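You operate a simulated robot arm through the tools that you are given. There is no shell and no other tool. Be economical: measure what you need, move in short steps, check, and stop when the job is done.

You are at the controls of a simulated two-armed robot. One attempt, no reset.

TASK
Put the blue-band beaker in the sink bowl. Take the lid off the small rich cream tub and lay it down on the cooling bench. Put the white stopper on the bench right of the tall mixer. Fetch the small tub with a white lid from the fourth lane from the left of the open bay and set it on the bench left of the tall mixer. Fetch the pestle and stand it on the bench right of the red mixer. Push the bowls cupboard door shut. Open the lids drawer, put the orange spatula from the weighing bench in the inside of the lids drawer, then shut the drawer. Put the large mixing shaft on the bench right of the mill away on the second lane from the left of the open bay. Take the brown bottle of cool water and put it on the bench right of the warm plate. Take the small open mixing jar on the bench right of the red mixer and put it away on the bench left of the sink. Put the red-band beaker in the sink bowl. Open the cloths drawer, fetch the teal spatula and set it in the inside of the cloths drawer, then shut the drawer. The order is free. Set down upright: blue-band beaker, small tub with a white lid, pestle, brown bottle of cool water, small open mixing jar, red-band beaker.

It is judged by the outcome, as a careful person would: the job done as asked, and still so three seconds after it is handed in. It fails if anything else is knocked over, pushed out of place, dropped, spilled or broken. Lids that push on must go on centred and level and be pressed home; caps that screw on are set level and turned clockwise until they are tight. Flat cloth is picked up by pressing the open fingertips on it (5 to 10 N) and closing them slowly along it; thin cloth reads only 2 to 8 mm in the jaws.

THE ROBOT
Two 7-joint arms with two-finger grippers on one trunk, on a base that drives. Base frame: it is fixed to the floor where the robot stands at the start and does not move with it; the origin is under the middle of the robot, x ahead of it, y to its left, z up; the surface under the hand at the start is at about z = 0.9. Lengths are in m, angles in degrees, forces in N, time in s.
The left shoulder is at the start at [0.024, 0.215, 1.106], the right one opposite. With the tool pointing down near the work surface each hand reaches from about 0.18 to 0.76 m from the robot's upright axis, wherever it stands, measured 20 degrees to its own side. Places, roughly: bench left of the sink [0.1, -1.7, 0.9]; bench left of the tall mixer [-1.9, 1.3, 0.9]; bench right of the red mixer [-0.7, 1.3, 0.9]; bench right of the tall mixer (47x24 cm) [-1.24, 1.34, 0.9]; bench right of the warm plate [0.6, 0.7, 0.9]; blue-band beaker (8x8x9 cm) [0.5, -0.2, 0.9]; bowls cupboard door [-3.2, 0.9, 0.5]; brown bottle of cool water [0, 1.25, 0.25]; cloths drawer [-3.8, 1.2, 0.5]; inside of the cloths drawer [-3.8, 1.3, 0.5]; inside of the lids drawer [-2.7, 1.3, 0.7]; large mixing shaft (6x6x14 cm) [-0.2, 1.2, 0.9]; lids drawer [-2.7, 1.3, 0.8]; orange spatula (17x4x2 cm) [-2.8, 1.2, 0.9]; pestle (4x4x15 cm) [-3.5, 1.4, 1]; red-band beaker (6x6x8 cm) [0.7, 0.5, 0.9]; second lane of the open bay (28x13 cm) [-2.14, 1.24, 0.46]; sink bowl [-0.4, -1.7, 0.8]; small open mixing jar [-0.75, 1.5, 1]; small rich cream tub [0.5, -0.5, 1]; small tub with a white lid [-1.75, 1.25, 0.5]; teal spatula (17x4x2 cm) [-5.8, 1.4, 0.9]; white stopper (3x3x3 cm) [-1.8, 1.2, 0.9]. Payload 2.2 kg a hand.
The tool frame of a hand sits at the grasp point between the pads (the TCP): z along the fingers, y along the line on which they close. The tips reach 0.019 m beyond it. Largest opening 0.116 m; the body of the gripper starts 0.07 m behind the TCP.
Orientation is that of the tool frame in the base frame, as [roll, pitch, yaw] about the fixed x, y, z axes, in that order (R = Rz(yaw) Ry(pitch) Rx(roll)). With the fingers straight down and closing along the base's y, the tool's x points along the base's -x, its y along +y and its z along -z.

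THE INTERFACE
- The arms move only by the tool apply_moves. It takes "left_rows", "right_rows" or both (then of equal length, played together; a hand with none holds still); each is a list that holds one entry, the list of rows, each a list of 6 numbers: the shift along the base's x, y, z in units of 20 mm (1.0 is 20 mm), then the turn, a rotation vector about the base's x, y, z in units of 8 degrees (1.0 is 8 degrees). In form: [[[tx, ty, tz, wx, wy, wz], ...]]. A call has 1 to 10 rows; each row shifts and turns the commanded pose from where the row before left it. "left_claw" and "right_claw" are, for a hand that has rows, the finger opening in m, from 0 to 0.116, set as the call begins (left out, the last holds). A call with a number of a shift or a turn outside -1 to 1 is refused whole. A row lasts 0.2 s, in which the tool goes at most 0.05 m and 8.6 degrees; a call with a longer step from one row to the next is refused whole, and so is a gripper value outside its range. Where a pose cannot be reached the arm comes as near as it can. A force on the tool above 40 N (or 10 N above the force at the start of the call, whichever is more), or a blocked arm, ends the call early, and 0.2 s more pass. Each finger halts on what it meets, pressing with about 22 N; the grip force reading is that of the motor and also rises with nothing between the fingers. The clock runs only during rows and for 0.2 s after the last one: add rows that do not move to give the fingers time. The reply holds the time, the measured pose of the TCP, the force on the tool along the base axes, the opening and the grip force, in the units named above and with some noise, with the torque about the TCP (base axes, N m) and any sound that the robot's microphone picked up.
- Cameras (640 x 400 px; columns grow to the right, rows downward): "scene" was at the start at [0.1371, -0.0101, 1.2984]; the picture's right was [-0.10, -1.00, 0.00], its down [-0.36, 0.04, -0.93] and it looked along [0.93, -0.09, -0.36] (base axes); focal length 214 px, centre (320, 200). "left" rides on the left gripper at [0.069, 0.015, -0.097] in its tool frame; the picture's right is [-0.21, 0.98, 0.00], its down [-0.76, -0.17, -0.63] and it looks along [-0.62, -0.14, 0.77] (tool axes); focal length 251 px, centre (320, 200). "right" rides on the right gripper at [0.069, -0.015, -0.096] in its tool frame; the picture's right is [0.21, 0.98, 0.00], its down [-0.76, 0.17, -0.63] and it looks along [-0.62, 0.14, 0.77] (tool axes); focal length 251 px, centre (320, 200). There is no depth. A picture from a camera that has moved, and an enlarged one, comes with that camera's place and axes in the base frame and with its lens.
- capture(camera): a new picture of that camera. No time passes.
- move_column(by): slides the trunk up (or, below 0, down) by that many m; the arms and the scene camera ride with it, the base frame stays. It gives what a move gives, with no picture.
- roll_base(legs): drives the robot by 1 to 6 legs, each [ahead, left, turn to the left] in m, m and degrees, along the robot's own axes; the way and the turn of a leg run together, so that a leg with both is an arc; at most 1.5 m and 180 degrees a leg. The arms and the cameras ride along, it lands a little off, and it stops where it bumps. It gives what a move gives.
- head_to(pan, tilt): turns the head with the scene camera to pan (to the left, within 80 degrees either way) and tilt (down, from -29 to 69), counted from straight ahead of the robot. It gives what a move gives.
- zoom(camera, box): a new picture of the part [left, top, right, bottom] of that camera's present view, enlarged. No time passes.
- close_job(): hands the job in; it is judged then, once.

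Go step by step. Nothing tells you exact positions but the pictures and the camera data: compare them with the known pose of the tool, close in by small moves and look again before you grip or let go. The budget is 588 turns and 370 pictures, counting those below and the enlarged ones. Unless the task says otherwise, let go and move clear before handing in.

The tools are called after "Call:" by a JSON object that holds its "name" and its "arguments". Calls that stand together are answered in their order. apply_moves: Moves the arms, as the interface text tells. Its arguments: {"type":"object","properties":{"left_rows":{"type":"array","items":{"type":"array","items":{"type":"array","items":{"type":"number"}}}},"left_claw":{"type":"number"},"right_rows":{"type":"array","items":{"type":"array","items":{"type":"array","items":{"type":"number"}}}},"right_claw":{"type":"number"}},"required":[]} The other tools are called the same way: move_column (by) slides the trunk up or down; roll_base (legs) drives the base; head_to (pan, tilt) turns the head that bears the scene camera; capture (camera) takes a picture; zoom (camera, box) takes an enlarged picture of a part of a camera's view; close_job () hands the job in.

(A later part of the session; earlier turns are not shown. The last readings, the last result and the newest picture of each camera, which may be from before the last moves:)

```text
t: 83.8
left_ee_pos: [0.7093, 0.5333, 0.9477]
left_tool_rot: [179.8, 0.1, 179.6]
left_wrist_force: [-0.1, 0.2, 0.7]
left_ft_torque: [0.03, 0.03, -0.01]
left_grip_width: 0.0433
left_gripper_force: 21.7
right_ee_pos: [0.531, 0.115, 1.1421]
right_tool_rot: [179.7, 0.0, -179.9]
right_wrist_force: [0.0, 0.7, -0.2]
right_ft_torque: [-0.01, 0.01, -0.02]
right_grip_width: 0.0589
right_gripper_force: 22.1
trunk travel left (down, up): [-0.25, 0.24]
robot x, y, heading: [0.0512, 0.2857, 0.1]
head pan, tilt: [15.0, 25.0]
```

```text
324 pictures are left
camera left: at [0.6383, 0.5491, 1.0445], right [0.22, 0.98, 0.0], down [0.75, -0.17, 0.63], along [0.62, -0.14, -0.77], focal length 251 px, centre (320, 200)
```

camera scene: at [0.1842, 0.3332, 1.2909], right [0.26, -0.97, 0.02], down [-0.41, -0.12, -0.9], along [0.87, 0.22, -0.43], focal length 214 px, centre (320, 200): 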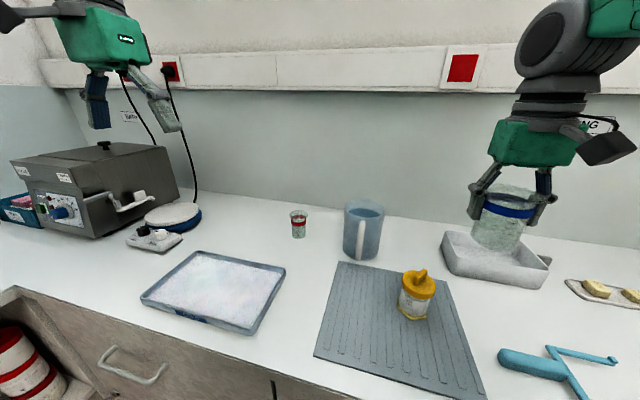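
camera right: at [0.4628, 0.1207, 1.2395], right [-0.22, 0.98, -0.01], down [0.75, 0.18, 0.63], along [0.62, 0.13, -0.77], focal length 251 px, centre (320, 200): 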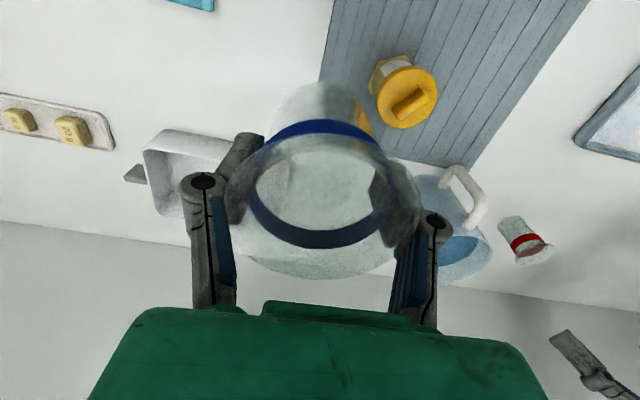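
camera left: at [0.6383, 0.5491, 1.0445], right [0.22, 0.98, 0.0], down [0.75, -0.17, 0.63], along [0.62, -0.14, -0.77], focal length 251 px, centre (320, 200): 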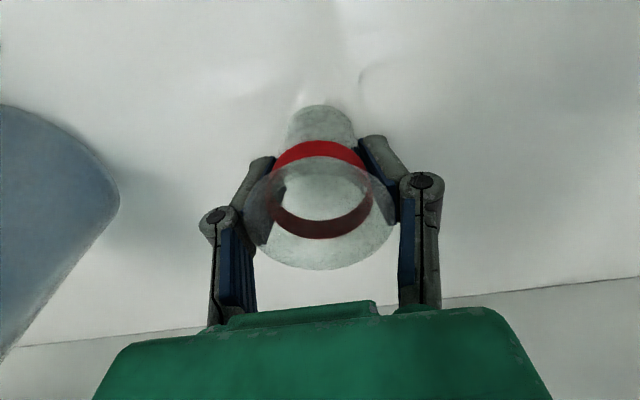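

Red beaker gripped. I'll lift it, pull it in and back the robot away from the bench.

Call:
{"name": "apply_moves", "arguments": {"left_rows": [[[0, 0, 0.5, 0, 0, 0], [0, 0, 1, 0, 0, 0], [0, 0, 1, 0, 0, 0], [0, 0, 1, 0, 0, 0], [0, 0, 1, 0, 0, 0], [0, 0, 1, 0, 0, 0], [0, 0, 1, 0, 0, 0], [0, 0, 1, 0, 0, 0], [-0.5, 0, 1, 0, 0, 0], [-1, 0, 1, 0, 0, 0]]], "right_rows": [[[0, 0, 0, 0, 0, 0], [0, 0, 0, 0, 0, 0], [0, 0, 0, 0, 0, 0], [0, 0, 0, 0, 0, 0], [0, 0, 1, 0, 0, 0], [0, 0, 1, 0, 0, 0], [-1, 0, 0, 0, 0, 0], [-1, 0, 0, 0, 0, 0], [-1, 0, 0, 0, 0, 0], [-1, 0, 0, 0, 0, 0]]]}}

Call:
{"name": "apply_moves", "arguments": {"left_rows": [[[-1, 0, 0, 0, 0, 0], [-1, 0, 0, 0, 0, 0], [-1, 0, 0, 0, 0, 0], [-1, 0, 0, 0, 0, 0], [-1, 0, 0, 0, 0, 0], [-1, 0, 0, 0, 0, 0], [-1, 0, 0, 0, 0, 0], [-1, 0, 0, 0, 0, 0], [-1, 0, 0, 0, 0, 0], [-1, 0, 0, 0, 0, 0]]]}}

Call:
{"name": "roll_base", "arguments": {"legs": [[-0.45, 0, 0]]}}

Call:
{"name": "head_to", "arguments": {"pan": -80, "tilt": 20}}

Call:
{"name": "capture", "arguments": {"camera": "scene"}}

```text
t: 86.0
left_ee_pos: [0.6748, 0.5294, 1.1402]
left_tool_rot: [179.7, 0.2, 179.7]
left_wrist_force: [-0.2, -0.6, -0.2]
left_ft_torque: [0.01, -0.04, 0.01]
left_grip_width: 0.0431
left_gripper_force: 21.5
right_ee_pos: [0.448, 0.113, 1.1823]
right_tool_rot: [179.6, 0.2, -179.9]
right_wrist_force: [0.5, 0.0, -0.8]
right_ft_torque: [0.03, -0.04, 0.01]
right_grip_width: 0.0589
right_gripper_force: 22.1
trunk travel left (down, up): [-0.25, 0.24]
robot x, y, heading: [0.0521, 0.2835, -0.1]
head pan, tilt: [15.0, 25.0]
```

```text
t: 88.2
left_ee_pos: [0.4767, 0.5335, 1.1387]
left_tool_rot: [179.9, 0.1, 179.7]
left_wrist_force: [0.0, -0.4, -0.4]
left_ft_torque: [0.0, 0.0, -0.01]
left_grip_width: 0.043
left_gripper_force: 22.0
right_ee_pos: [0.4516, 0.1156, 1.1817]
right_tool_rot: [179.8, 0.0, -179.9]
right_wrist_force: [-0.7, 0.4, 0.5]
right_ft_torque: [0.01, 0.0, 0.01]
right_grip_width: 0.0589
right_gripper_force: 22.3
trunk travel left (down, up): [-0.25, 0.24]
robot x, y, heading: [0.0492, 0.2821, -0.3]
head pan, tilt: [15.0, 25.0]
```

```text
t: 90.9
left_ee_pos: [0.0288, 0.5369, 1.1378]
left_tool_rot: [179.9, 0.1, 179.9]
left_wrist_force: [0.4, 0.3, -0.2]
left_ft_torque: [0.01, -0.01, 0.02]
left_grip_width: 0.0431
left_gripper_force: 22.3
right_ee_pos: [0.0036, 0.1189, 1.1826]
right_tool_rot: [179.8, 0.1, -179.8]
right_wrist_force: [-0.8, -0.4, -0.7]
right_ft_torque: [-0.05, -0.02, -0.01]
right_grip_width: 0.059
right_gripper_force: 22.3
trunk travel left (down, up): [-0.25, 0.24]
robot x, y, heading: [-0.4013, 0.2869, -0.4]
head pan, tilt: [15.0, 25.0]
```

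```text
t: 92.6
left_ee_pos: [0.0277, 0.5361, 1.1388]
left_tool_rot: [180.0, 0.2, 179.8]
left_wrist_force: [-0.1, 0.1, -0.8]
left_ft_torque: [-0.01, 0.01, 0.03]
left_grip_width: 0.0433
left_gripper_force: 22.2
right_ee_pos: [0.0022, 0.1181, 1.1827]
right_tool_rot: [179.8, 0.1, -179.8]
right_wrist_force: [0.6, 0.0, -0.4]
right_ft_torque: [0.0, 0.01, 0.02]
right_grip_width: 0.0589
right_gripper_force: 22.1
trunk travel left (down, up): [-0.25, 0.24]
robot x, y, heading: [-0.3927, 0.283, 0.1]
head pan, tilt: [-80.0, 20.0]
```

```text
323 pictures are left
camera scene: at [-0.3371, 0.193, 1.3], right [-0.98, -0.17, 0.0], down [-0.06, 0.34, -0.94], along [0.16, -0.93, -0.34], focal length 214 px, centre (320, 200)
```

scene: 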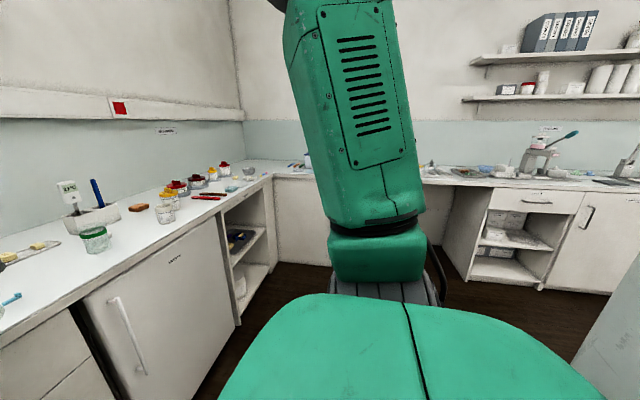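

Call:
{"name": "roll_base", "arguments": {"legs": [[0, 0, -90]]}}

Call:
{"name": "head_to", "arguments": {"pan": 0, "tilt": 15}}

Call:
{"name": "capture", "arguments": {"camera": "scene"}}

```text
t: 96.8
left_ee_pos: [-0.1437, -0.1361, 1.1376]
left_tool_rot: [179.9, 0.1, 90.2]
left_wrist_force: [0.1, -0.2, -0.3]
left_ft_torque: [0.0, 0.03, 0.0]
left_grip_width: 0.0431
left_gripper_force: 22.3
right_ee_pos: [-0.5637, -0.1148, 1.183]
right_tool_rot: [179.7, 0.1, 90.6]
right_wrist_force: [-0.9, -0.2, -0.3]
right_ft_torque: [0.0, 0.0, -0.01]
right_grip_width: 0.059
right_gripper_force: 21.9
trunk travel left (down, up): [-0.25, 0.24]
robot x, y, heading: [-0.3949, 0.2835, -89.7]
head pan, tilt: [-80.0, 20.0]
```

```text
t: 98.3
left_ee_pos: [-0.1422, -0.1358, 1.1388]
left_tool_rot: [180.0, 0.3, 90.1]
left_wrist_force: [0.7, -0.2, -1.0]
left_ft_torque: [0.0, -0.01, -0.02]
left_grip_width: 0.0431
left_gripper_force: 22.6
right_ee_pos: [-0.563, -0.1123, 1.1833]
right_tool_rot: [179.9, 0.2, 90.6]
right_wrist_force: [0.4, 0.3, -0.7]
right_ft_torque: [0.03, 0.0, -0.02]
right_grip_width: 0.0588
right_gripper_force: 21.8
trunk travel left (down, up): [-0.25, 0.24]
robot x, y, heading: [-0.3972, 0.286, -89.6]
head pan, tilt: [0.0, 15.0]
```

```text
322 pictures are left
camera scene: at [-0.3941, 0.1487, 1.3079], right [-1.0, 0.0, 0.0], down [0.0, 0.26, -0.97], along [0.0, -0.97, -0.26], focal length 214 px, centre (320, 200)
```

scene: 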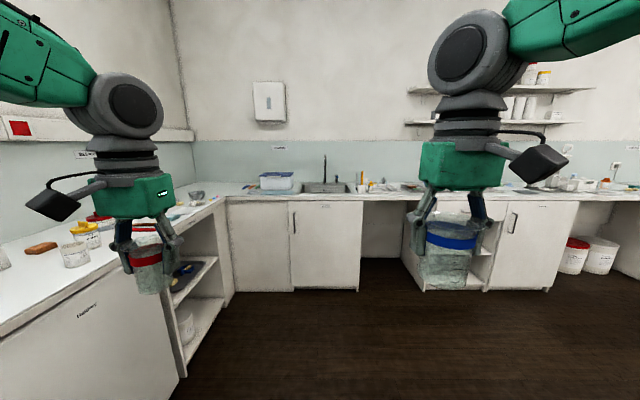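

The sink is straight ahead at the far bench. I'll drive up to it.

Call:
{"name": "roll_base", "arguments": {"legs": [[1.27, 0, 0]]}}

Call:
{"name": "head_to", "arguments": {"pan": 0, "tilt": 40}}

Call:
{"name": "capture", "arguments": {"camera": "scene"}}

```text
t: 104.8
left_ee_pos: [-0.1262, -1.4095, 1.1405]
left_tool_rot: [179.8, 0.3, 90.9]
left_wrist_force: [-0.1, -0.5, -0.5]
left_ft_torque: [-0.02, 0.02, 0.02]
left_grip_width: 0.0428
left_gripper_force: 22.1
right_ee_pos: [-0.5449, -1.3914, 1.1832]
right_tool_rot: [179.8, 0.2, 91.2]
right_wrist_force: [0.1, 0.3, -0.9]
right_ft_torque: [-0.03, 0.0, 0.01]
right_grip_width: 0.0587
right_gripper_force: 22.8
trunk travel left (down, up): [-0.25, 0.24]
robot x, y, heading: [-0.3837, -0.9898, -89.1]
head pan, tilt: [0.0, 15.0]
```

```text
t: 105.6
left_ee_pos: [-0.1266, -1.4079, 1.1417]
left_tool_rot: [179.9, 0.5, 90.9]
left_wrist_force: [0.0, 0.3, 0.1]
left_ft_torque: [0.02, 0.01, 0.0]
left_grip_width: 0.0429
left_gripper_force: 21.8
right_ee_pos: [-0.5445, -1.3882, 1.185]
right_tool_rot: [179.7, 0.4, 91.2]
right_wrist_force: [-0.5, -0.4, -1.3]
right_ft_torque: [-0.01, 0.01, -0.01]
right_grip_width: 0.0591
right_gripper_force: 22.2
trunk travel left (down, up): [-0.25, 0.24]
robot x, y, heading: [-0.3834, -0.992, -89.1]
head pan, tilt: [0.0, 40.0]
```

```text
321 pictures are left
camera scene: at [-0.38, -1.1191, 1.2685], right [-1.0, -0.02, 0.0], down [-0.01, 0.64, -0.76], along [0.01, -0.76, -0.64], focal length 214 px, centre (320, 200)
```

scene: 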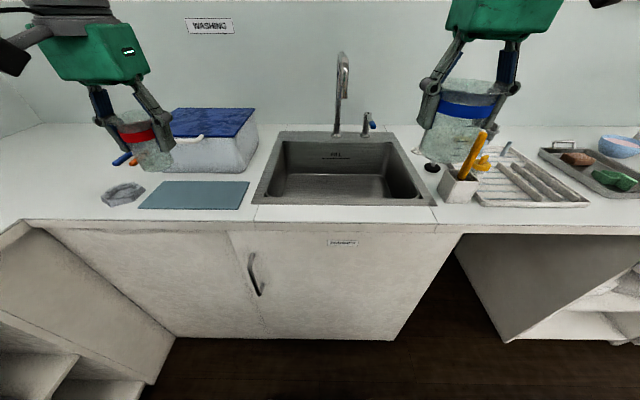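

The bowl opening spans about x −0.64…−0.23, y −1.93…−1.56, with its bottom near 0.75. I'll move a little closer and bring the hands over it.

Call:
{"name": "roll_base", "arguments": {"legs": [[0.07, 0, 0]]}}

Call:
{"name": "apply_moves", "arguments": {"left_rows": [[[-1, 0, 0, 0, 0, 0], [-1, 0, 0, 0, 0, 0], [-1, 0, 0, 0, 0, 0], [-1, 0, 0, 0, 0, 0], [-1, -1, 0, 0, 0, 0], [-1, -1, 0, 0, 0, 0], [-1, -1, 0, 0, 0, 0], [-1, -1, 0, 0, 0, 0], [0, -1, 0, 0, 0, 0], [0, -1, 0, 0, 0, 0]]], "right_rows": [[[0, 0, 0, 0, 0, 0], [0, 0, 0, 0, 0, 0], [0, 0, 0, 0, 0, 0], [0, 0, 0, 0, 0, 0], [0, -1, 0, 0, 0, 0], [0, -1, 0, 0, 0, 0], [0, -1, 0, 0, 0, 0], [0, -1, 0, 0, 0, 0], [0, -1, 0, 0, 0, 0], [0, -1, 0, 0, 0, 0]]]}}

Call:
{"name": "apply_moves", "arguments": {"left_rows": [[[0, -1, 0, 0, 0, 0], [0, -1, 0, 0, 0, 0], [0, -1, 0, 0, 0, 0], [0, -1, 0, 0, 0, 0], [0, -1, 0, 0, 0, 0], [0, -1, 0, 0, 0, 0], [0, 0, 0, 0, 0, 0]]], "right_rows": [[[0, -1, 0, 0, 0, 0], [0, -1, 0, 0, 0, 0], [0, -1, 0, 0, 0, 0], [0, -1, 0, 0, 0, 0], [0, -1, 0, 0, 0, 0], [0, -1, 0, 0, 0, 0], [0, 0, 0, 0, 0, 0]]]}}

Call:
{"name": "head_to", "arguments": {"pan": 0, "tilt": 48}}

Call:
{"name": "capture", "arguments": {"camera": "scene"}}

```text
t: 106.7
left_ee_pos: [-0.1253, -1.4775, 1.1403]
left_tool_rot: [180.0, 0.3, 90.8]
left_wrist_force: [-0.7, -1.5, -1.9]
left_ft_torque: [0.02, 0.03, 0.02]
left_grip_width: 0.0428
left_gripper_force: 22.1
right_ee_pos: [-0.5431, -1.459, 1.1824]
right_tool_rot: [179.7, 0.2, 91.1]
right_wrist_force: [-1.4, -0.3, -1.1]
right_ft_torque: [0.03, -0.01, 0.02]
right_grip_width: 0.0588
right_gripper_force: 22.0
trunk travel left (down, up): [-0.25, 0.24]
robot x, y, heading: [-0.3858, -1.0622, -88.9]
head pan, tilt: [0.0, 40.0]
```

```text
t: 108.8
left_ee_pos: [-0.2856, -1.5995, 1.1392]
left_tool_rot: [179.8, 0.3, 90.7]
left_wrist_force: [0.2, 0.1, -1.2]
left_ft_torque: [0.01, -0.01, -0.03]
left_grip_width: 0.043
left_gripper_force: 21.9
right_ee_pos: [-0.5444, -1.5803, 1.1836]
right_tool_rot: [179.7, 0.2, 91.2]
right_wrist_force: [0.3, -0.2, -1.2]
right_ft_torque: [0.04, -0.01, -0.02]
right_grip_width: 0.059
right_gripper_force: 22.0
trunk travel left (down, up): [-0.25, 0.24]
robot x, y, heading: [-0.3846, -1.0598, -89.1]
head pan, tilt: [0.0, 40.0]
```

```text
t: 110.5
left_ee_pos: [-0.2845, -1.7118, 1.1427]
left_tool_rot: [179.8, 0.5, 90.8]
left_wrist_force: [0.6, 0.2, -0.1]
left_ft_torque: [-0.02, -0.05, -0.01]
left_grip_width: 0.0429
left_gripper_force: 21.5
left hand out of reach, approached as far as the arm can: row 6
right_ee_pos: [-0.543, -1.6957, 1.1867]
right_tool_rot: [179.7, 0.5, 91.3]
right_wrist_force: [0.8, 0.4, 0.7]
right_ft_torque: [-0.08, 0.01, 0.02]
right_grip_width: 0.0591
right_gripper_force: 22.2
trunk travel left (down, up): [-0.25, 0.24]
robot x, y, heading: [-0.3805, -1.0626, -89.1]
head pan, tilt: [0.0, 40.0]
```

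```text
t: 111.1
left_ee_pos: [-0.2837, -1.7135, 1.1389]
left_tool_rot: [179.8, 0.5, 90.8]
left_wrist_force: [-0.7, 0.7, 0.0]
left_ft_torque: [0.02, -0.03, 0.0]
left_grip_width: 0.0426
left_gripper_force: 22.2
right_ee_pos: [-0.5449, -1.6994, 1.185]
right_tool_rot: [179.7, 0.4, 91.3]
right_wrist_force: [-0.1, 0.2, -1.8]
right_ft_torque: [0.01, -0.02, 0.03]
right_grip_width: 0.0588
right_gripper_force: 22.2
trunk travel left (down, up): [-0.25, 0.24]
robot x, y, heading: [-0.3839, -1.0609, -89.0]
head pan, tilt: [0.0, 48.0]
```

```text
320 pictures are left
camera scene: at [-0.3802, -1.1855, 1.2567], right [-1.0, -0.02, 0.0], down [-0.01, 0.75, -0.67], along [0.01, -0.67, -0.75], focal length 214 px, centre (320, 200)
```

scene: 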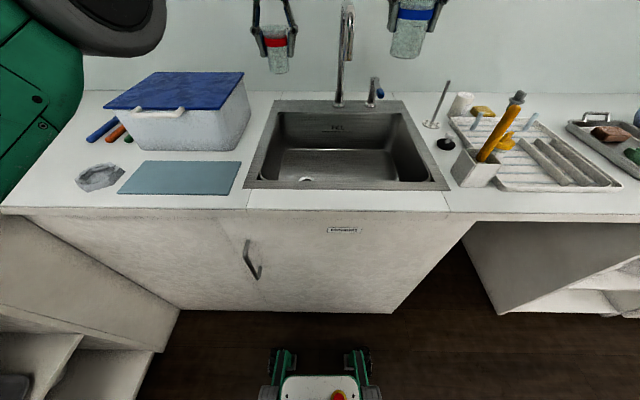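

Both hands are over the bowl. I'll nudge the left one inward and descend together.

Call:
{"name": "apply_moves", "arguments": {"left_rows": [[[-0.9, 0, 0, 0, 0, 0], [-0.9, 0, 0, 0, 0, 0], [0, 0, -1, 0, 0, 0], [0, 0, -1, 0, 0, 0], [0, 0, -1, 0, 0, 0], [0, 0, -1, 0, 0, 0], [0, 0, -1, 0, 0, 0], [0, 0, -1, 0, 0, 0], [0, 0, -1, 0, 0, 0], [0, 0, -1, 0, 0, 0]]], "right_rows": [[[0, 0, -1, 0, 0, 0], [0, 0, -1, 0, 0, 0], [0, 0, -1, 0, 0, 0], [0, 0, -1, 0, 0, 0], [0, 0, -1, 0, 0, 0], [0, 0, -1, 0, 0, 0], [0, 0, -1, 0, 0, 0], [0, 0, -1, 0, 0, 0], [0, 0, -1, 0, 0, 0], [0, 0, -1, 0, 0, 0]]]}}

Call:
{"name": "capture", "arguments": {"camera": "scene"}}

Call:
{"name": "capture", "arguments": {"camera": "left"}}

Call:
{"name": "capture", "arguments": {"camera": "right"}}

```text
t: 113.3
left_ee_pos: [-0.3162, -1.7022, 0.974]
left_tool_rot: [179.7, 0.4, 90.8]
left_wrist_force: [0.5, -0.3, -0.6]
left_ft_torque: [-0.01, -0.02, -0.01]
left_grip_width: 0.0428
left_gripper_force: 22.1
left hand out of reach, approached as far as the arm can: row 1, 2
right_ee_pos: [-0.5437, -1.6995, 0.9823]
right_tool_rot: [179.8, 0.3, 91.3]
right_wrist_force: [-0.3, 0.1, 0.1]
right_ft_torque: [0.02, 0.0, 0.0]
right_grip_width: 0.0587
right_gripper_force: 22.2
trunk travel left (down, up): [-0.25, 0.24]
robot x, y, heading: [-0.3856, -1.0588, -89.3]
head pan, tilt: [0.0, 48.0]
```

```text
319 pictures are left
camera scene: at [-0.3804, -1.1866, 1.2565], right [-1.0, -0.02, 0.0], down [-0.01, 0.75, -0.66], along [0.01, -0.66, -0.75], focal length 214 px, centre (320, 200)
```

scene: 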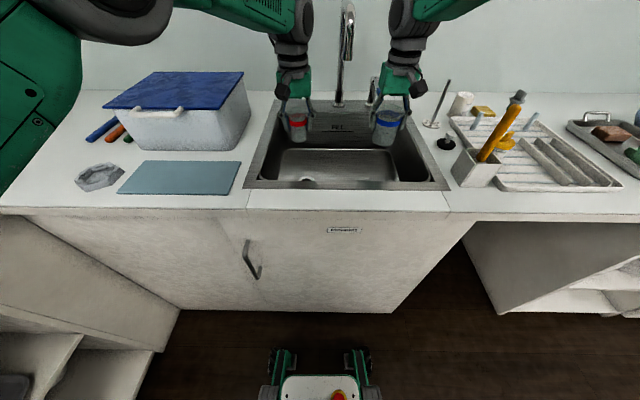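

```text
318 pictures are left
camera left: at [-0.3039, -1.6323, 1.0714], right [0.98, -0.2, 0.01], down [-0.16, -0.75, 0.64], along [-0.12, -0.62, -0.77], focal length 251 px, centre (320, 200)
```

left: 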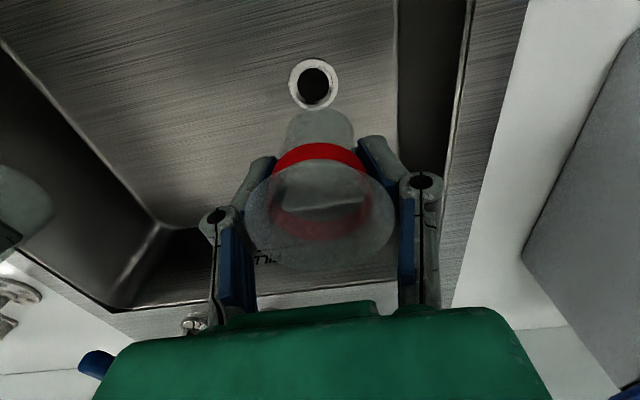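

```text
317 pictures are left
camera right: at [-0.5607, -1.63, 1.0782], right [0.97, 0.24, 0.0], down [0.18, -0.75, 0.64], along [0.15, -0.62, -0.77], focal length 251 px, centre (320, 200)
```

right: 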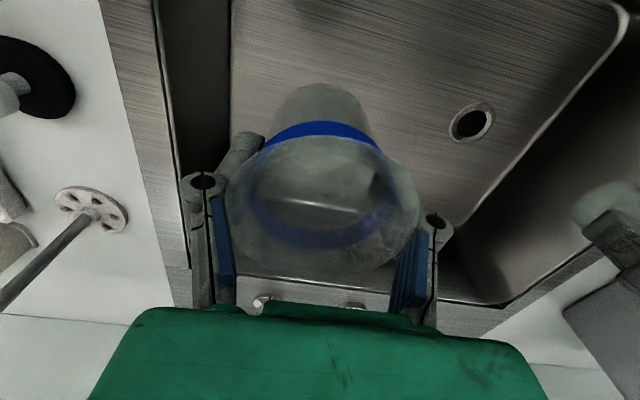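

The drain is at [-0.33, -1.71], right where red would land, so I'll place red further right at about x −0.41. First a small advance for reach.

Call:
{"name": "roll_base", "arguments": {"legs": [[0.03, 0, 0]]}}

Call:
{"name": "apply_moves", "arguments": {"left_rows": [[[-1, 0.5, 0, 0, 0, 0], [-1, 0.5, 0, 0, 0, 0], [-1, 0, 0, 0, 0, 0], [-1, 0, 0, 0, 0, 0], [-0.8, 0, 0, 0, 0, 0], [0, 0, 0, 0, 0, 0], [0, 0, 0, 0, 0, 0], [0, 0, 0, 0, 0, 0], [0, 0, 0, 0, 0, 0], [0, 0, 0, 0, 0, 0]]], "right_rows": [[[0, 0, 1, 0, 0, 0], [0, 0, 1, 0, 0, 0], [0, 0, 1, 0, 0, 0], [0, 0, 1, 0, 0, 0], [0, 0, 1, 0, 0, 0], [0, 0, 0, 0, 0, 0], [0, 0, 0, 0, 0, 0], [0, 0, 0, 0, 0, 0], [0, 0, 0, 0, 0, 0], [0, 0, 0, 0, 0, 0]]]}}

Call:
{"name": "capture", "arguments": {"camera": "left"}}

```text
t: 114.2
left_ee_pos: [-0.3165, -1.7295, 0.9774]
left_tool_rot: [179.8, 0.5, 90.9]
left_wrist_force: [-0.5, -0.3, 0.2]
left_ft_torque: [0.02, -0.02, -0.01]
left_grip_width: 0.0426
left_gripper_force: 22.4
right_ee_pos: [-0.545, -1.7264, 0.9847]
right_tool_rot: [179.6, 0.5, 91.2]
right_wrist_force: [-0.4, 0.5, -0.7]
right_ft_torque: [-0.03, 0.01, -0.01]
right_grip_width: 0.0588
right_gripper_force: 22.1
trunk travel left (down, up): [-0.25, 0.24]
robot x, y, heading: [-0.382, -1.0905, -89.1]
head pan, tilt: [0.0, 48.0]
```

```text
t: 116.4
left_ee_pos: [-0.4122, -1.7093, 0.9779]
left_tool_rot: [179.9, 0.6, 91.0]
left_wrist_force: [0.1, 0.3, -0.7]
left_ft_torque: [0.02, -0.01, -0.03]
left_grip_width: 0.042
left_gripper_force: 21.8
right_ee_pos: [-0.5441, -1.7249, 1.0856]
right_tool_rot: [179.6, 0.6, 91.2]
right_wrist_force: [-0.7, -0.3, -0.6]
right_ft_torque: [0.01, 0.02, 0.01]
right_grip_width: 0.0588
right_gripper_force: 22.2
trunk travel left (down, up): [-0.25, 0.24]
robot x, y, heading: [-0.3827, -1.0903, -89.0]
head pan, tilt: [0.0, 48.0]
```

```text
316 pictures are left
camera left: at [-0.399, -1.6395, 1.0744], right [0.98, -0.2, 0.0], down [-0.16, -0.75, 0.64], along [-0.12, -0.63, -0.77], focal length 251 px, centre (320, 200)
```

left: 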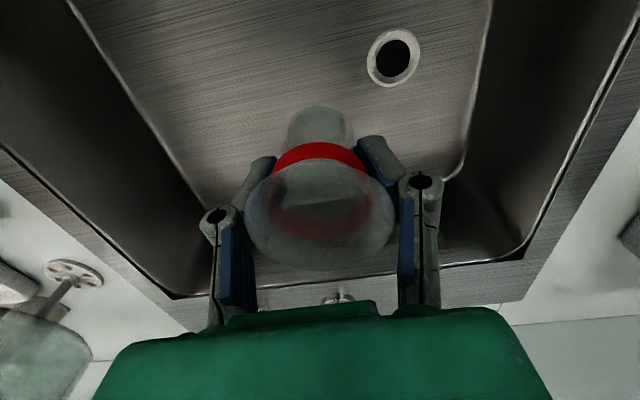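

Call:
{"name": "apply_moves", "arguments": {"left_rows": [[[0, 0, -1, 0, 0, 0], [0, 0, -1, 0, 0, 0], [0, 0, -1, 0, 0, 0], [0, 0, -1, 0, 0, 0], [0, 0, -1, 0, 0, 0], [0, 0, -1, 0, 0, 0], [0, 0, -1, 0, 0, 0], [0, 0, -0.5, 0, 0, 0], [0, 0, -0.3, 0, 0, 0], [0, 0, 0, 0, 0, 0]]]}}

Call:
{"name": "apply_moves", "arguments": {"left_rows": [[[0, 0, -0.2, 0, 0, 0], [0, 0, -0.2, 0, 0, 0], [0, 0, -0.2, 0, 0, 0], [0, 0, -0.2, 0, 0, 0]]]}}

Call:
{"name": "capture", "arguments": {"camera": "scene"}}

```text
t: 118.6
left_ee_pos: [-0.4143, -1.709, 0.8212]
left_tool_rot: [179.7, 0.7, 90.8]
left_wrist_force: [-0.2, -0.1, -0.3]
left_ft_torque: [-0.02, 0.0, 0.0]
left_grip_width: 0.0419
left_gripper_force: 21.7
right_ee_pos: [-0.5458, -1.7251, 1.0864]
right_tool_rot: [179.6, 0.6, 91.2]
right_wrist_force: [0.2, 0.3, -0.4]
right_ft_torque: [0.03, -0.02, 0.01]
right_grip_width: 0.0587
right_gripper_force: 21.4
trunk travel left (down, up): [-0.25, 0.24]
robot x, y, heading: [-0.3799, -1.0918, -89.2]
head pan, tilt: [0.0, 48.0]
```

```text
t: 119.6
left_ee_pos: [-0.4136, -1.7104, 0.8061]
left_tool_rot: [179.8, 0.8, 90.8]
left_wrist_force: [-0.4, 0.2, 0.2]
left_ft_torque: [0.01, 0.02, -0.01]
left_grip_width: 0.042
left_gripper_force: 22.3
right_ee_pos: [-0.5452, -1.725, 1.0855]
right_tool_rot: [179.5, 0.6, 91.2]
right_wrist_force: [-0.3, -0.5, -0.7]
right_ft_torque: [-0.03, 0.02, 0.03]
right_grip_width: 0.0587
right_gripper_force: 22.2
trunk travel left (down, up): [-0.25, 0.24]
robot x, y, heading: [-0.382, -1.0888, -88.9]
head pan, tilt: [0.0, 48.0]
```

```text
315 pictures are left
camera scene: at [-0.3807, -1.2153, 1.2566], right [-1.0, -0.02, 0.0], down [-0.01, 0.75, -0.67], along [0.01, -0.66, -0.75], focal length 214 px, centre (320, 200)
```

scene: 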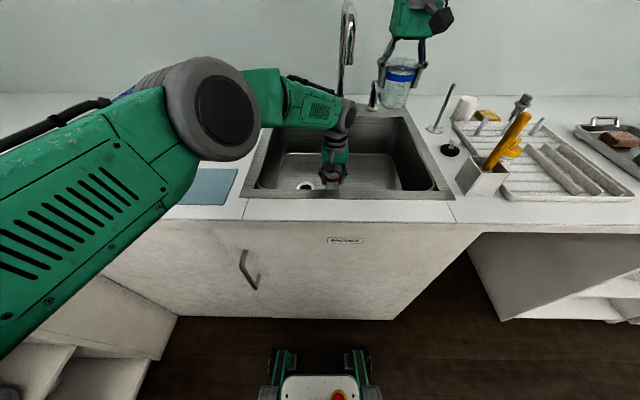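

Call:
{"name": "apply_moves", "arguments": {"left_rows": [[[0, 0, -0.15, 0, 0, 0], [0, 0, -0.15, 0, 0, 0], [0, 0, -0.15, 0, 0, 0], [0, 0, -0.15, 0, 0, 0], [0, 0, 0, 0, 0, 0]]]}}

Call:
{"name": "capture", "arguments": {"camera": "left"}}

```text
t: 120.8
left_ee_pos: [-0.4139, -1.7093, 0.7954]
left_tool_rot: [179.8, 0.9, 90.8]
left_wrist_force: [-1.2, -2.5, 11.5]
left_ft_torque: [-0.02, 0.04, 0.04]
left_grip_width: 0.0421
left_gripper_force: 22.1
right_ee_pos: [-0.5438, -1.7242, 1.0868]
right_tool_rot: [179.6, 0.6, 91.2]
right_wrist_force: [-0.5, -0.7, -0.3]
right_ft_torque: [-0.01, -0.03, -0.04]
right_grip_width: 0.0591
right_gripper_force: 21.9
trunk travel left (down, up): [-0.25, 0.24]
robot x, y, heading: [-0.3825, -1.0896, -89.1]
head pan, tilt: [0.0, 48.0]
```

```text
314 pictures are left
camera left: at [-0.4004, -1.6383, 0.8914], right [0.98, -0.2, 0.01], down [-0.16, -0.75, 0.64], along [-0.12, -0.63, -0.77], focal length 251 px, centre (320, 200)
```

left: 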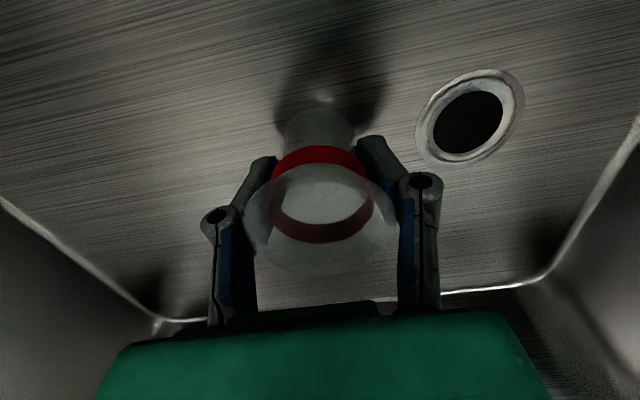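

The red beaker is standing on the sink bottom. Release and rise.

Call:
{"name": "apply_moves", "arguments": {"left_rows": [[[0, 0, 0.1, 0, 0, 0], [0, 0, 0.1, 0, 0, 0], [0, 0, 0.3, 0, 0, 0], [0, 0, 1, 0, 0, 0], [0, 0, 1, 0, 0, 0], [0, 0, 1, 0, 0, 0], [0, 0, 1, 0, 0, 0], [0, 0, 1, 0, 0, 0], [0, 0, 1, 0, 0, 0], [0, 0, 1, 0, 0, 0]]], "left_claw": 0.09}}

Call:
{"name": "apply_moves", "arguments": {"left_rows": [[[0, 0, 1, 0, 0, 0], [0, 0, 1, 0, 0, 0], [0, 0, 1, 0, 0, 0], [0, 0, 1, 0, 0, 0], [0, 0, 1, 0, 0, 0], [0, 0, 1, 0, 0, 0], [0, 0, 1, 0, 0, 0], [0, 0, 1, 0, 0, 0], [0, 0, 1, 0, 0, 0], [0, 0, 1, 0, 0, 0]]]}}

Call:
{"name": "capture", "arguments": {"camera": "left"}}

```text
t: 123.0
left_ee_pos: [-0.4136, -1.7078, 0.9458]
left_tool_rot: [179.8, 0.7, 90.9]
left_wrist_force: [-0.1, -0.2, 0.3]
left_ft_torque: [-0.05, 0.01, 0.02]
left_grip_width: 0.09
left_gripper_force: 0.1
right_ee_pos: [-0.5442, -1.7256, 1.0862]
right_tool_rot: [179.6, 0.5, 91.1]
right_wrist_force: [0.2, -1.1, -1.3]
right_ft_torque: [0.05, -0.01, 0.03]
right_grip_width: 0.0588
right_gripper_force: 22.2
trunk travel left (down, up): [-0.25, 0.24]
robot x, y, heading: [-0.3826, -1.091, -89.0]
head pan, tilt: [0.0, 48.0]
```

```text
t: 125.2
left_ee_pos: [-0.4074, -1.695, 1.1349]
left_tool_rot: [179.7, 0.8, 90.7]
left_wrist_force: [0.0, -0.9, -0.4]
left_ft_torque: [0.0, 0.0, 0.02]
left_grip_width: 0.0899
left_gripper_force: 0.0
left hand out of reach, approached as far as the arm can: row 7, 8, 9
right_ee_pos: [-0.5432, -1.7253, 1.0859]
right_tool_rot: [179.7, 0.6, 91.2]
right_wrist_force: [-0.2, 0.4, -0.1]
right_ft_torque: [-0.01, 0.0, -0.04]
right_grip_width: 0.0592
right_gripper_force: 22.0
trunk travel left (down, up): [-0.25, 0.24]
robot x, y, heading: [-0.3832, -1.0863, -89.1]
head pan, tilt: [0.0, 48.0]
```

```text
313 pictures are left
camera left: at [-0.3949, -1.6245, 1.2305], right [0.98, -0.2, 0.01], down [-0.16, -0.75, 0.64], along [-0.13, -0.63, -0.77], focal length 251 px, centre (320, 200)
```

left: 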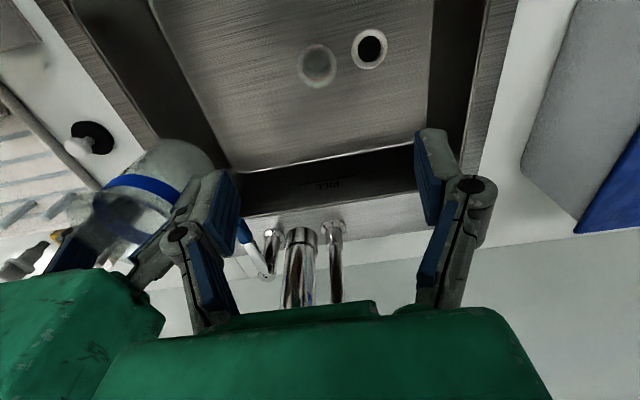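

Red stands in the bowl. I'll withdraw the left hand and lower the blue beaker.

Call:
{"name": "apply_moves", "arguments": {"left_rows": [[[1, 0, 0, 0, 0, 0], [1, 0, 0, 0, 0, 0], [1, 0, 0, 0, 0, 0], [1, 0.5, 0, 0, 0, 0], [1, 1, 0, 0, 0, 0], [1, 1, 0, 0, 0, 0], [1, 1, 0, 0, 0, 0], [0, 1, 0, 0, 0, 0], [0, 1, 0, 0, 0, 0], [0, 1, 0, 0, 0, 0]]], "right_rows": [[[0, 0, 0, 0, 0, 0], [0, 0, 0, 0, 0, 0], [0, 0, -1, 0, 0, 0], [0, 0, -1, 0, 0, 0], [0, 0, -1, 0, 0, 0], [0, 0, -1, 0, 0, 0], [0, 0, -1, 0, 0, 0], [0, 0, -1, 0, 0, 0], [0, 0, -1, 0, 0, 0], [0, 0, -1, 0, 0, 0]]]}}

Call:
{"name": "apply_moves", "arguments": {"right_rows": [[[0, 0, -1, 0, 0, 0], [0, 0, -1, 0, 0, 0], [0, 0, -1, 0, 0, 0], [0, 0, -0.8, 0, 0, 0], [0, 0, 0, 0, 0, 0]]]}}

Call:
{"name": "capture", "arguments": {"camera": "right"}}

```text
t: 127.4
left_ee_pos: [-0.2663, -1.5621, 1.1319]
left_tool_rot: [179.9, 0.8, 90.8]
left_wrist_force: [0.3, 0.9, 0.3]
left_ft_torque: [0.01, 0.0, 0.01]
left_grip_width: 0.0901
left_gripper_force: 0.1
right_ee_pos: [-0.5451, -1.7259, 0.9267]
right_tool_rot: [179.7, 0.7, 91.2]
right_wrist_force: [-0.2, 0.1, -0.9]
right_ft_torque: [0.03, 0.01, -0.01]
right_grip_width: 0.0589
right_gripper_force: 22.1
trunk travel left (down, up): [-0.25, 0.24]
robot x, y, heading: [-0.3842, -1.0879, -89.3]
head pan, tilt: [0.0, 48.0]
```

```text
t: 128.6
left_ee_pos: [-0.266, -1.5626, 1.1323]
left_tool_rot: [179.9, 0.7, 90.8]
left_wrist_force: [-0.2, 0.6, -0.3]
left_ft_torque: [0.02, 0.0, -0.02]
left_grip_width: 0.0898
left_gripper_force: 0.1
right_ee_pos: [-0.5433, -1.7254, 0.8501]
right_tool_rot: [179.7, 0.6, 91.2]
right_wrist_force: [-0.4, -0.1, -1.2]
right_ft_torque: [-0.03, 0.0, 0.0]
right_grip_width: 0.0587
right_gripper_force: 22.9
trunk travel left (down, up): [-0.25, 0.24]
robot x, y, heading: [-0.3783, -1.0931, -89.0]
head pan, tilt: [0.0, 48.0]
```

```text
312 pictures are left
camera right: at [-0.5599, -1.6549, 0.9452], right [0.97, 0.24, 0.0], down [0.18, -0.75, 0.64], along [0.15, -0.62, -0.77], focal length 251 px, centre (320, 200)
```

right: 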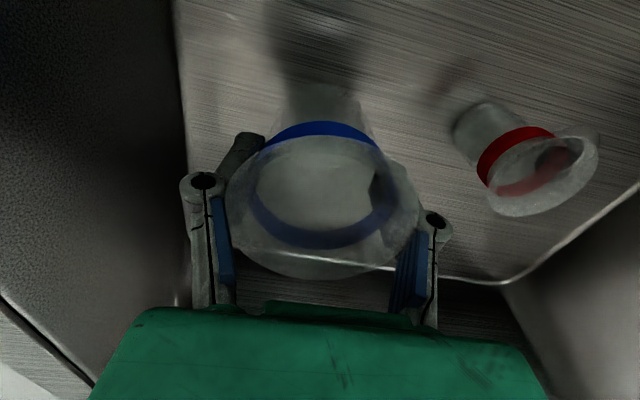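

Call:
{"name": "apply_moves", "arguments": {"right_rows": [[[0, 0, -0.4, 0, 0, 0], [0, 0, -0.4, 0, 0, 0], [0, 0, -0.3, 0, 0, 0], [0, 0, -0.2, 0, 0, 0], [0, 0, -0.2, 0, 0, 0], [0, 0, -0.2, 0, 0, 0], [0, 0, 0, 0, 0, 0]]]}}

```text
t: 130.2
left_ee_pos: [-0.2656, -1.5612, 1.1326]
left_tool_rot: [179.7, 0.7, 90.9]
left_wrist_force: [-0.3, 0.4, -1.0]
left_ft_torque: [-0.03, 0.01, 0.0]
left_grip_width: 0.09
left_gripper_force: 0.0
right_ee_pos: [-0.5437, -1.7243, 0.8165]
right_tool_rot: [179.8, 0.6, 91.2]
right_wrist_force: [0.0, 0.0, -0.3]
right_ft_torque: [-0.01, -0.01, 0.0]
right_grip_width: 0.0588
right_gripper_force: 21.9
trunk travel left (down, up): [-0.25, 0.24]
robot x, y, heading: [-0.3815, -1.0882, -89.2]
head pan, tilt: [0.0, 48.0]
```

Call:
{"name": "apply_moves", "arguments": {"right_rows": [[[0, 0, -0.2, 0, 0, 0], [0, 0, -0.2, 0, 0, 0], [0, 0, -0.15, 0, 0, 0], [0, 0, -0.15, 0, 0, 0], [0, 0, -0.15, 0, 0, 0], [0, 0, 0, 0, 0, 0]]]}}

```text
t: 131.6
left_ee_pos: [-0.2649, -1.5595, 1.1343]
left_tool_rot: [179.8, 0.8, 90.8]
left_wrist_force: [-0.8, 0.9, -0.2]
left_ft_torque: [0.0, 0.0, 0.01]
left_grip_width: 0.0899
left_gripper_force: 0.1
right_ee_pos: [-0.5424, -1.7258, 0.8051]
right_tool_rot: [179.7, 1.3, 91.2]
right_wrist_force: [-2.1, -3.2, 37.5]
right_ft_torque: [-0.06, 0.09, -0.02]
right_grip_width: 0.059
right_gripper_force: 22.1
trunk travel left (down, up): [-0.25, 0.24]
robot x, y, heading: [-0.381, -1.0867, -89.2]
head pan, tilt: [0.0, 48.0]
```

Contact. Ease up slightly, open and rise.

Call:
{"name": "apply_moves", "arguments": {"right_rows": [[[0, 0, 0.2, 0, 0, 0]]]}}

Call:
{"name": "apply_moves", "arguments": {"right_rows": [[[0, 0, 0, 0, 0, 0], [0, 0, 0, 0, 0, 0], [0, 0, 0.3, 0, 0, 0], [0, 0, 1, 0, 0, 0], [0, 0, 1, 0, 0, 0], [0, 0, 1, 0, 0, 0], [0, 0, 1, 0, 0, 0], [0, 0, 1, 0, 0, 0], [0, 0, 1, 0, 0, 0], [0, 0, 1, 0, 0, 0]]], "right_claw": 0.1}}

Call:
{"name": "apply_moves", "arguments": {"right_rows": [[[0, 0, 1, 0, 0, 0], [0, 0, 1, 0, 0, 0], [0, 0, 1, 0, 0, 0], [0, 0, 1, 0, 0, 0], [0, 0, 1, 0, 0, 0], [0, 0, 1, 0, 0, 0], [0, 0, 1, 0, 0, 0], [0, 0, 1, 0, 0, 0], [0, 1, 1, 0, 0, 0], [0, 1, 1, 0, 0, 0]]]}}

Call:
{"name": "capture", "arguments": {"camera": "right"}}

```text
t: 132.0
left_ee_pos: [-0.2644, -1.5605, 1.1327]
left_tool_rot: [179.9, 0.6, 90.8]
left_wrist_force: [-0.2, -0.6, 0.2]
left_ft_torque: [0.02, -0.03, 0.01]
left_grip_width: 0.0902
left_gripper_force: 0.2
right_ee_pos: [-0.5439, -1.7242, 0.8046]
right_tool_rot: [179.7, 0.8, 91.2]
right_wrist_force: [-0.5, -7.3, 22.1]
right_ft_torque: [-0.05, 0.06, 0.04]
right_grip_width: 0.0593
right_gripper_force: 22.5
trunk travel left (down, up): [-0.25, 0.24]
robot x, y, heading: [-0.381, -1.09, -89.1]
head pan, tilt: [0.0, 48.0]
```

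```text
t: 134.2
left_ee_pos: [-0.2671, -1.5624, 1.1337]
left_tool_rot: [179.8, 0.6, 90.8]
left_wrist_force: [-0.3, -0.1, 0.5]
left_ft_torque: [0.0, 0.02, 0.0]
left_grip_width: 0.0898
left_gripper_force: 0.1
right_ee_pos: [-0.5435, -1.7243, 0.9512]
right_tool_rot: [179.7, 0.7, 91.2]
right_wrist_force: [0.3, 0.1, 0.0]
right_ft_torque: [-0.01, -0.01, 0.03]
right_grip_width: 0.0999
right_gripper_force: 0.0
trunk travel left (down, up): [-0.25, 0.24]
robot x, y, heading: [-0.3845, -1.086, -89.2]
head pan, tilt: [0.0, 48.0]
```

```text
t: 136.4
left_ee_pos: [-0.2654, -1.5611, 1.1332]
left_tool_rot: [179.9, 0.7, 90.9]
left_wrist_force: [-0.1, 0.3, 0.0]
left_ft_torque: [-0.01, -0.02, 0.0]
left_grip_width: 0.0897
left_gripper_force: 0.0
right_ee_pos: [-0.5437, -1.6846, 1.1497]
right_tool_rot: [179.7, 0.6, 91.2]
right_wrist_force: [0.5, 0.9, 0.0]
right_ft_torque: [0.01, 0.01, -0.02]
right_grip_width: 0.0999
right_gripper_force: 0.1
trunk travel left (down, up): [-0.25, 0.24]
robot x, y, heading: [-0.3821, -1.0902, -89.1]
head pan, tilt: [0.0, 48.0]
```

```text
311 pictures are left
camera right: at [-0.5593, -1.6149, 1.2447], right [0.97, 0.24, 0.0], down [0.18, -0.75, 0.64], along [0.15, -0.62, -0.77], focal length 251 px, centre (320, 200)
```

right: 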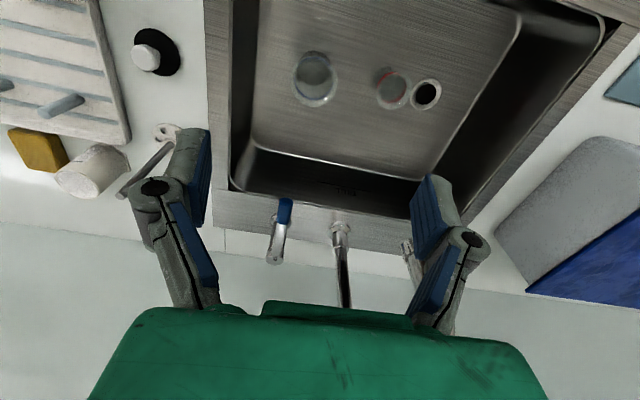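

Both beakers stand in the sink bowl. I'll tuck the hands in, back off and turn toward the opposite bench.

Call:
{"name": "apply_moves", "arguments": {"left_rows": [[[0, 1, 0, 0, 0, 0], [0, 1, 0, 0, 0, 0], [0, 1, 0, 0, 0, 0], [0, 1, 0, 0, 0, 0], [0, 1, 0, 0, 0, 0], [0, 0, 0, 0, 0, 0], [0, 0, 0, 0, 0, 0], [0, 0, 0, 0, 0, 0], [0, 0, 0, 0, 0, 0], [0, 0, 0, 0, 0, 0]]], "right_rows": [[[0, 1, 0, 0, 0, 0], [0, 1, 0, 0, 0, 0], [0, 1, 0, 0, 0, 0], [0, 1, 0, 0, 0, 0], [0, 1, 0, 0, 0, 0], [0, 1, 0, 0, 0, 0], [0, 1, 0, 0, 0, 0], [0, 1, 0, 0, 0, 0], [0, 1, 0, 0, 0, 0], [0, 1, 0, 0, 0, 0]]]}}

Call:
{"name": "roll_base", "arguments": {"legs": [[-0.75, 0, 0], [0, 0, 179], [0.3, 0, 0]]}}

Call:
{"name": "head_to", "arguments": {"pan": 0, "tilt": 20}}

Call:
{"name": "capture", "arguments": {"camera": "scene"}}

```text
t: 138.6
left_ee_pos: [-0.2675, -1.4603, 1.1346]
left_tool_rot: [179.7, 0.7, 90.8]
left_wrist_force: [-0.4, -0.3, 0.0]
left_ft_torque: [-0.03, -0.02, 0.02]
left_grip_width: 0.0902
left_gripper_force: 0.1
right_ee_pos: [-0.545, -1.4844, 1.1502]
right_tool_rot: [179.5, 0.6, 91.1]
right_wrist_force: [0.5, 0.5, 0.0]
right_ft_torque: [-0.04, -0.05, -0.02]
right_grip_width: 0.1001
right_gripper_force: 0.0
trunk travel left (down, up): [-0.25, 0.24]
robot x, y, heading: [-0.387, -1.0891, -89.2]
head pan, tilt: [0.0, 48.0]
```

```text
t: 151.4
left_ee_pos: [-0.4827, 0.3224, 1.1331]
left_tool_rot: [179.7, 0.6, -92.1]
left_wrist_force: [0.5, 0.2, 0.4]
left_ft_torque: [0.0, -0.03, 0.02]
left_grip_width: 0.0904
left_gripper_force: 0.1
right_ee_pos: [-0.2037, 0.3308, 1.1492]
right_tool_rot: [179.6, 0.5, -91.8]
right_wrist_force: [-0.5, -1.0, 0.1]
right_ft_torque: [-0.05, -0.03, -0.02]
right_grip_width: 0.1
right_gripper_force: 0.0
trunk travel left (down, up): [-0.25, 0.24]
robot x, y, heading: [-0.3832, -0.0508, 88.0]
head pan, tilt: [0.0, 48.0]
```

```text
t: 152.4
left_ee_pos: [-0.4834, 0.3214, 1.1349]
left_tool_rot: [179.8, 0.8, -92.2]
left_wrist_force: [0.1, -0.2, 1.4]
left_ft_torque: [0.0, -0.01, 0.0]
left_grip_width: 0.0901
left_gripper_force: 0.2
right_ee_pos: [-0.2033, 0.3293, 1.1496]
right_tool_rot: [179.6, 0.7, -91.8]
right_wrist_force: [-0.7, 0.0, 0.4]
right_ft_torque: [-0.02, -0.03, 0.01]
right_grip_width: 0.0999
right_gripper_force: 0.0
trunk travel left (down, up): [-0.25, 0.24]
robot x, y, heading: [-0.3847, -0.0551, 87.7]
head pan, tilt: [0.0, 20.0]
```

```text
310 pictures are left
camera scene: at [-0.3772, 0.0799, 1.2998], right [1.0, -0.04, 0.0], down [-0.01, -0.34, -0.94], along [0.03, 0.94, -0.34], focal length 214 px, centre (320, 200)
```

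scene: 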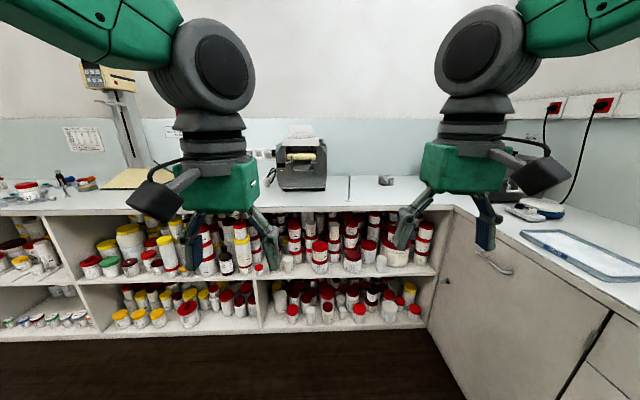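

The shelves ahead hold many tubs; the brown bottle should be around (370,295). I'll zoom in.

Call:
{"name": "zoom", "arguments": {"camera": "scene", "box": [250, 190, 450, 330]}}

Call:
{"name": "zoom", "arguments": {"camera": "scene", "box": [60, 190, 270, 330]}}

```text
2.86 times, centred on (350, 260) of scene
camera zoom: at [-0.3772, 0.0799, 1.2998], right [1.0, -0.04, 0.0], down [-0.01, -0.34, -0.94], along [0.03, 0.94, -0.34], focal length 613 px, centre (234, 29)
```

zoom: 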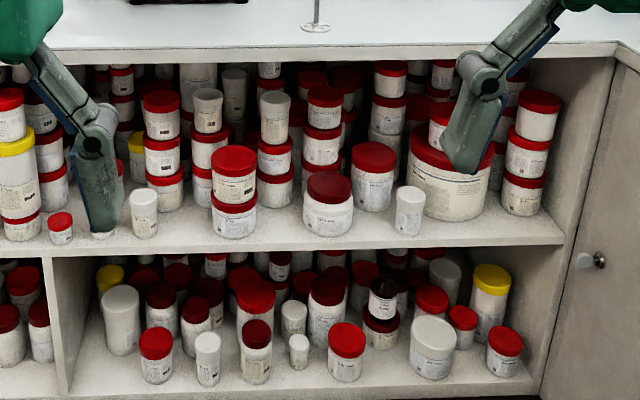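

```text
2.86 times, centred on (165, 260) of scene
camera zoom: at [-0.3772, 0.0799, 1.2998], right [1.0, -0.04, 0.0], down [-0.01, -0.34, -0.94], along [0.03, 0.94, -0.34], focal length 613 px, centre (763, 29)
```

zoom: 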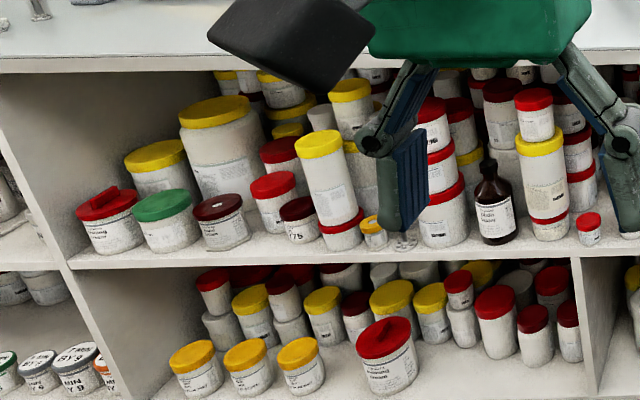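

The target bottle is in the lower compartment near x≈0.0–0.03. I'll drive closer, lower the trunk and look.

Call:
{"name": "roll_base", "arguments": {"legs": [[0, 0, 2], [0.55, -0.18, 0]]}}

Call:
{"name": "move_column", "arguments": {"by": -0.25}}

Call:
{"name": "head_to", "arguments": {"pan": -15, "tilt": 40}}

Call:
{"name": "capture", "arguments": {"camera": "scene"}}

```text
t: 156.0
left_ee_pos: [-0.3164, 0.8625, 1.1339]
left_tool_rot: [179.9, 0.7, -90.1]
left_wrist_force: [0.7, -1.3, -0.5]
left_ft_torque: [-0.02, -0.05, -0.02]
left_grip_width: 0.0899
left_gripper_force: 0.0
right_ee_pos: [-0.0363, 0.881, 1.1508]
right_tool_rot: [179.7, 0.7, -89.8]
right_wrist_force: [0.0, -1.0, 0.6]
right_ft_torque: [-0.04, -0.04, 0.0]
right_grip_width: 0.1001
right_gripper_force: 0.1
trunk travel left (down, up): [-0.25, 0.24]
robot x, y, heading: [-0.2036, 0.4908, 89.8]
head pan, tilt: [0.0, 20.0]
```

```text
t: 158.6
left_ee_pos: [-0.3147, 0.8601, 0.8859]
left_tool_rot: [179.8, 0.8, -90.2]
left_wrist_force: [-1.1, 0.3, 0.6]
left_ft_torque: [0.01, 0.01, 0.03]
left_grip_width: 0.0901
left_gripper_force: 0.0
right_ee_pos: [-0.0355, 0.8772, 0.9008]
right_tool_rot: [179.6, 0.8, -89.7]
right_wrist_force: [-0.7, 0.7, 0.2]
right_ft_torque: [-0.01, 0.03, 0.01]
right_grip_width: 0.1
right_gripper_force: 0.2
trunk travel left (down, up): [0.0, 0.49]
robot x, y, heading: [-0.2061, 0.4921, 89.9]
head pan, tilt: [0.0, 20.0]
```

```text
t: 159.4
left_ee_pos: [-0.3145, 0.8597, 0.8844]
left_tool_rot: [179.8, 0.8, -90.2]
left_wrist_force: [0.6, 0.1, 0.4]
left_ft_torque: [-0.01, -0.02, -0.01]
left_grip_width: 0.0899
left_gripper_force: 0.0
right_ee_pos: [-0.0368, 0.8785, 0.9005]
right_tool_rot: [179.6, 0.9, -89.8]
right_wrist_force: [-0.4, 0.3, 0.1]
right_ft_torque: [-0.02, 0.0, -0.01]
right_grip_width: 0.1
right_gripper_force: 0.0
trunk travel left (down, up): [0.0, 0.49]
robot x, y, heading: [-0.198, 0.4909, 90.0]
head pan, tilt: [-15.0, 40.0]
```

```text
307 pictures are left
camera scene: at [-0.1793, 0.6125, 1.0185], right [0.97, -0.26, 0.0], down [-0.17, -0.62, -0.76], along [0.2, 0.74, -0.64], focal length 214 px, centre (320, 200)
```

scene: 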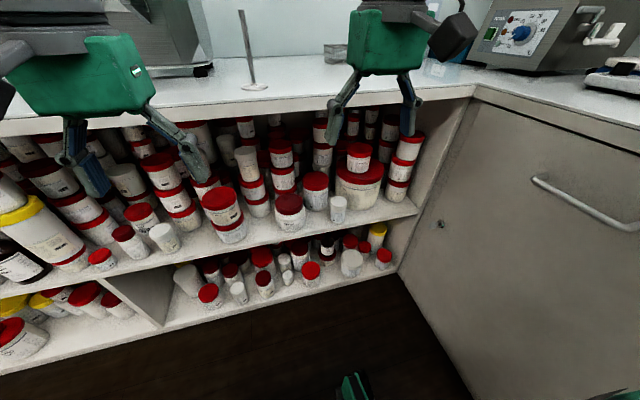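

The lower compartment is hidden from this angle, so I'll use the right wrist camera. First I yaw the right hand 180° so its camera ends up on top when it points forward.

Call:
{"name": "apply_moves", "arguments": {"right_rows": [[[0, -1, 0, 0, 0, -1], [0, -1, 0, 0, 0, -1], [0, -1, 0, 0, 0, -1], [0, -1, 0, 0, 0, -1], [0, -1, -1, 0, 0, -1], [0, 0, -1, 0, 0, -1], [0, 0, -1, 0, 0, -1], [0, 0, -1, 0, 0, -1], [0, 0, -1, 0, 0, -1], [0, 0, -1, 0, 0, -1]]]}}

Call:
{"name": "apply_moves", "arguments": {"right_rows": [[[0, 0, -1, 0, 0, -1], [0, 0, -1, 0, 0, -1], [0, 0, -1, 0, 0, -1], [0, 0, -1, 0, 0, -1], [0, 0, -1, 0, 0, -1], [0, 0, -1, 0, 0, -1], [0, 0, -1, 0, 0, -1], [0, 0, -1, 0, 0, -1], [0, 0, 0, 0, 0, -1], [0, 0, 0, 0, 0, -1]]]}}

```text
t: 161.6
left_ee_pos: [-0.3157, 0.8609, 0.8847]
left_tool_rot: [180.0, 0.8, -90.2]
left_wrist_force: [-0.4, 0.2, 0.3]
left_ft_torque: [0.01, 0.03, 0.01]
left_grip_width: 0.0902
left_gripper_force: 0.1
right_ee_pos: [-0.0365, 0.7781, 0.7802]
right_tool_rot: [179.7, 0.7, -170.0]
right_wrist_force: [0.3, -0.4, -0.1]
right_ft_torque: [0.0, 0.02, 0.01]
right_grip_width: 0.1
right_gripper_force: 0.1
trunk travel left (down, up): [0.0, 0.49]
robot x, y, heading: [-0.2035, 0.4834, 89.9]
head pan, tilt: [-15.0, 40.0]
```

```text
t: 163.8
left_ee_pos: [-0.3158, 0.8608, 0.885]
left_tool_rot: [-180.0, 0.9, -90.3]
left_wrist_force: [0.3, -0.3, -0.5]
left_ft_torque: [0.01, 0.0, -0.01]
left_grip_width: 0.0902
left_gripper_force: 0.0
right_ee_pos: [-0.0394, 0.7783, 0.6242]
right_tool_rot: [-179.8, 0.5, 109.8]
right_wrist_force: [0.3, -0.2, -0.2]
right_ft_torque: [-0.02, 0.02, 0.0]
right_grip_width: 0.1
right_gripper_force: 0.0
trunk travel left (down, up): [0.0, 0.49]
robot x, y, heading: [-0.2006, 0.4959, 90.3]
head pan, tilt: [-15.0, 40.0]
```

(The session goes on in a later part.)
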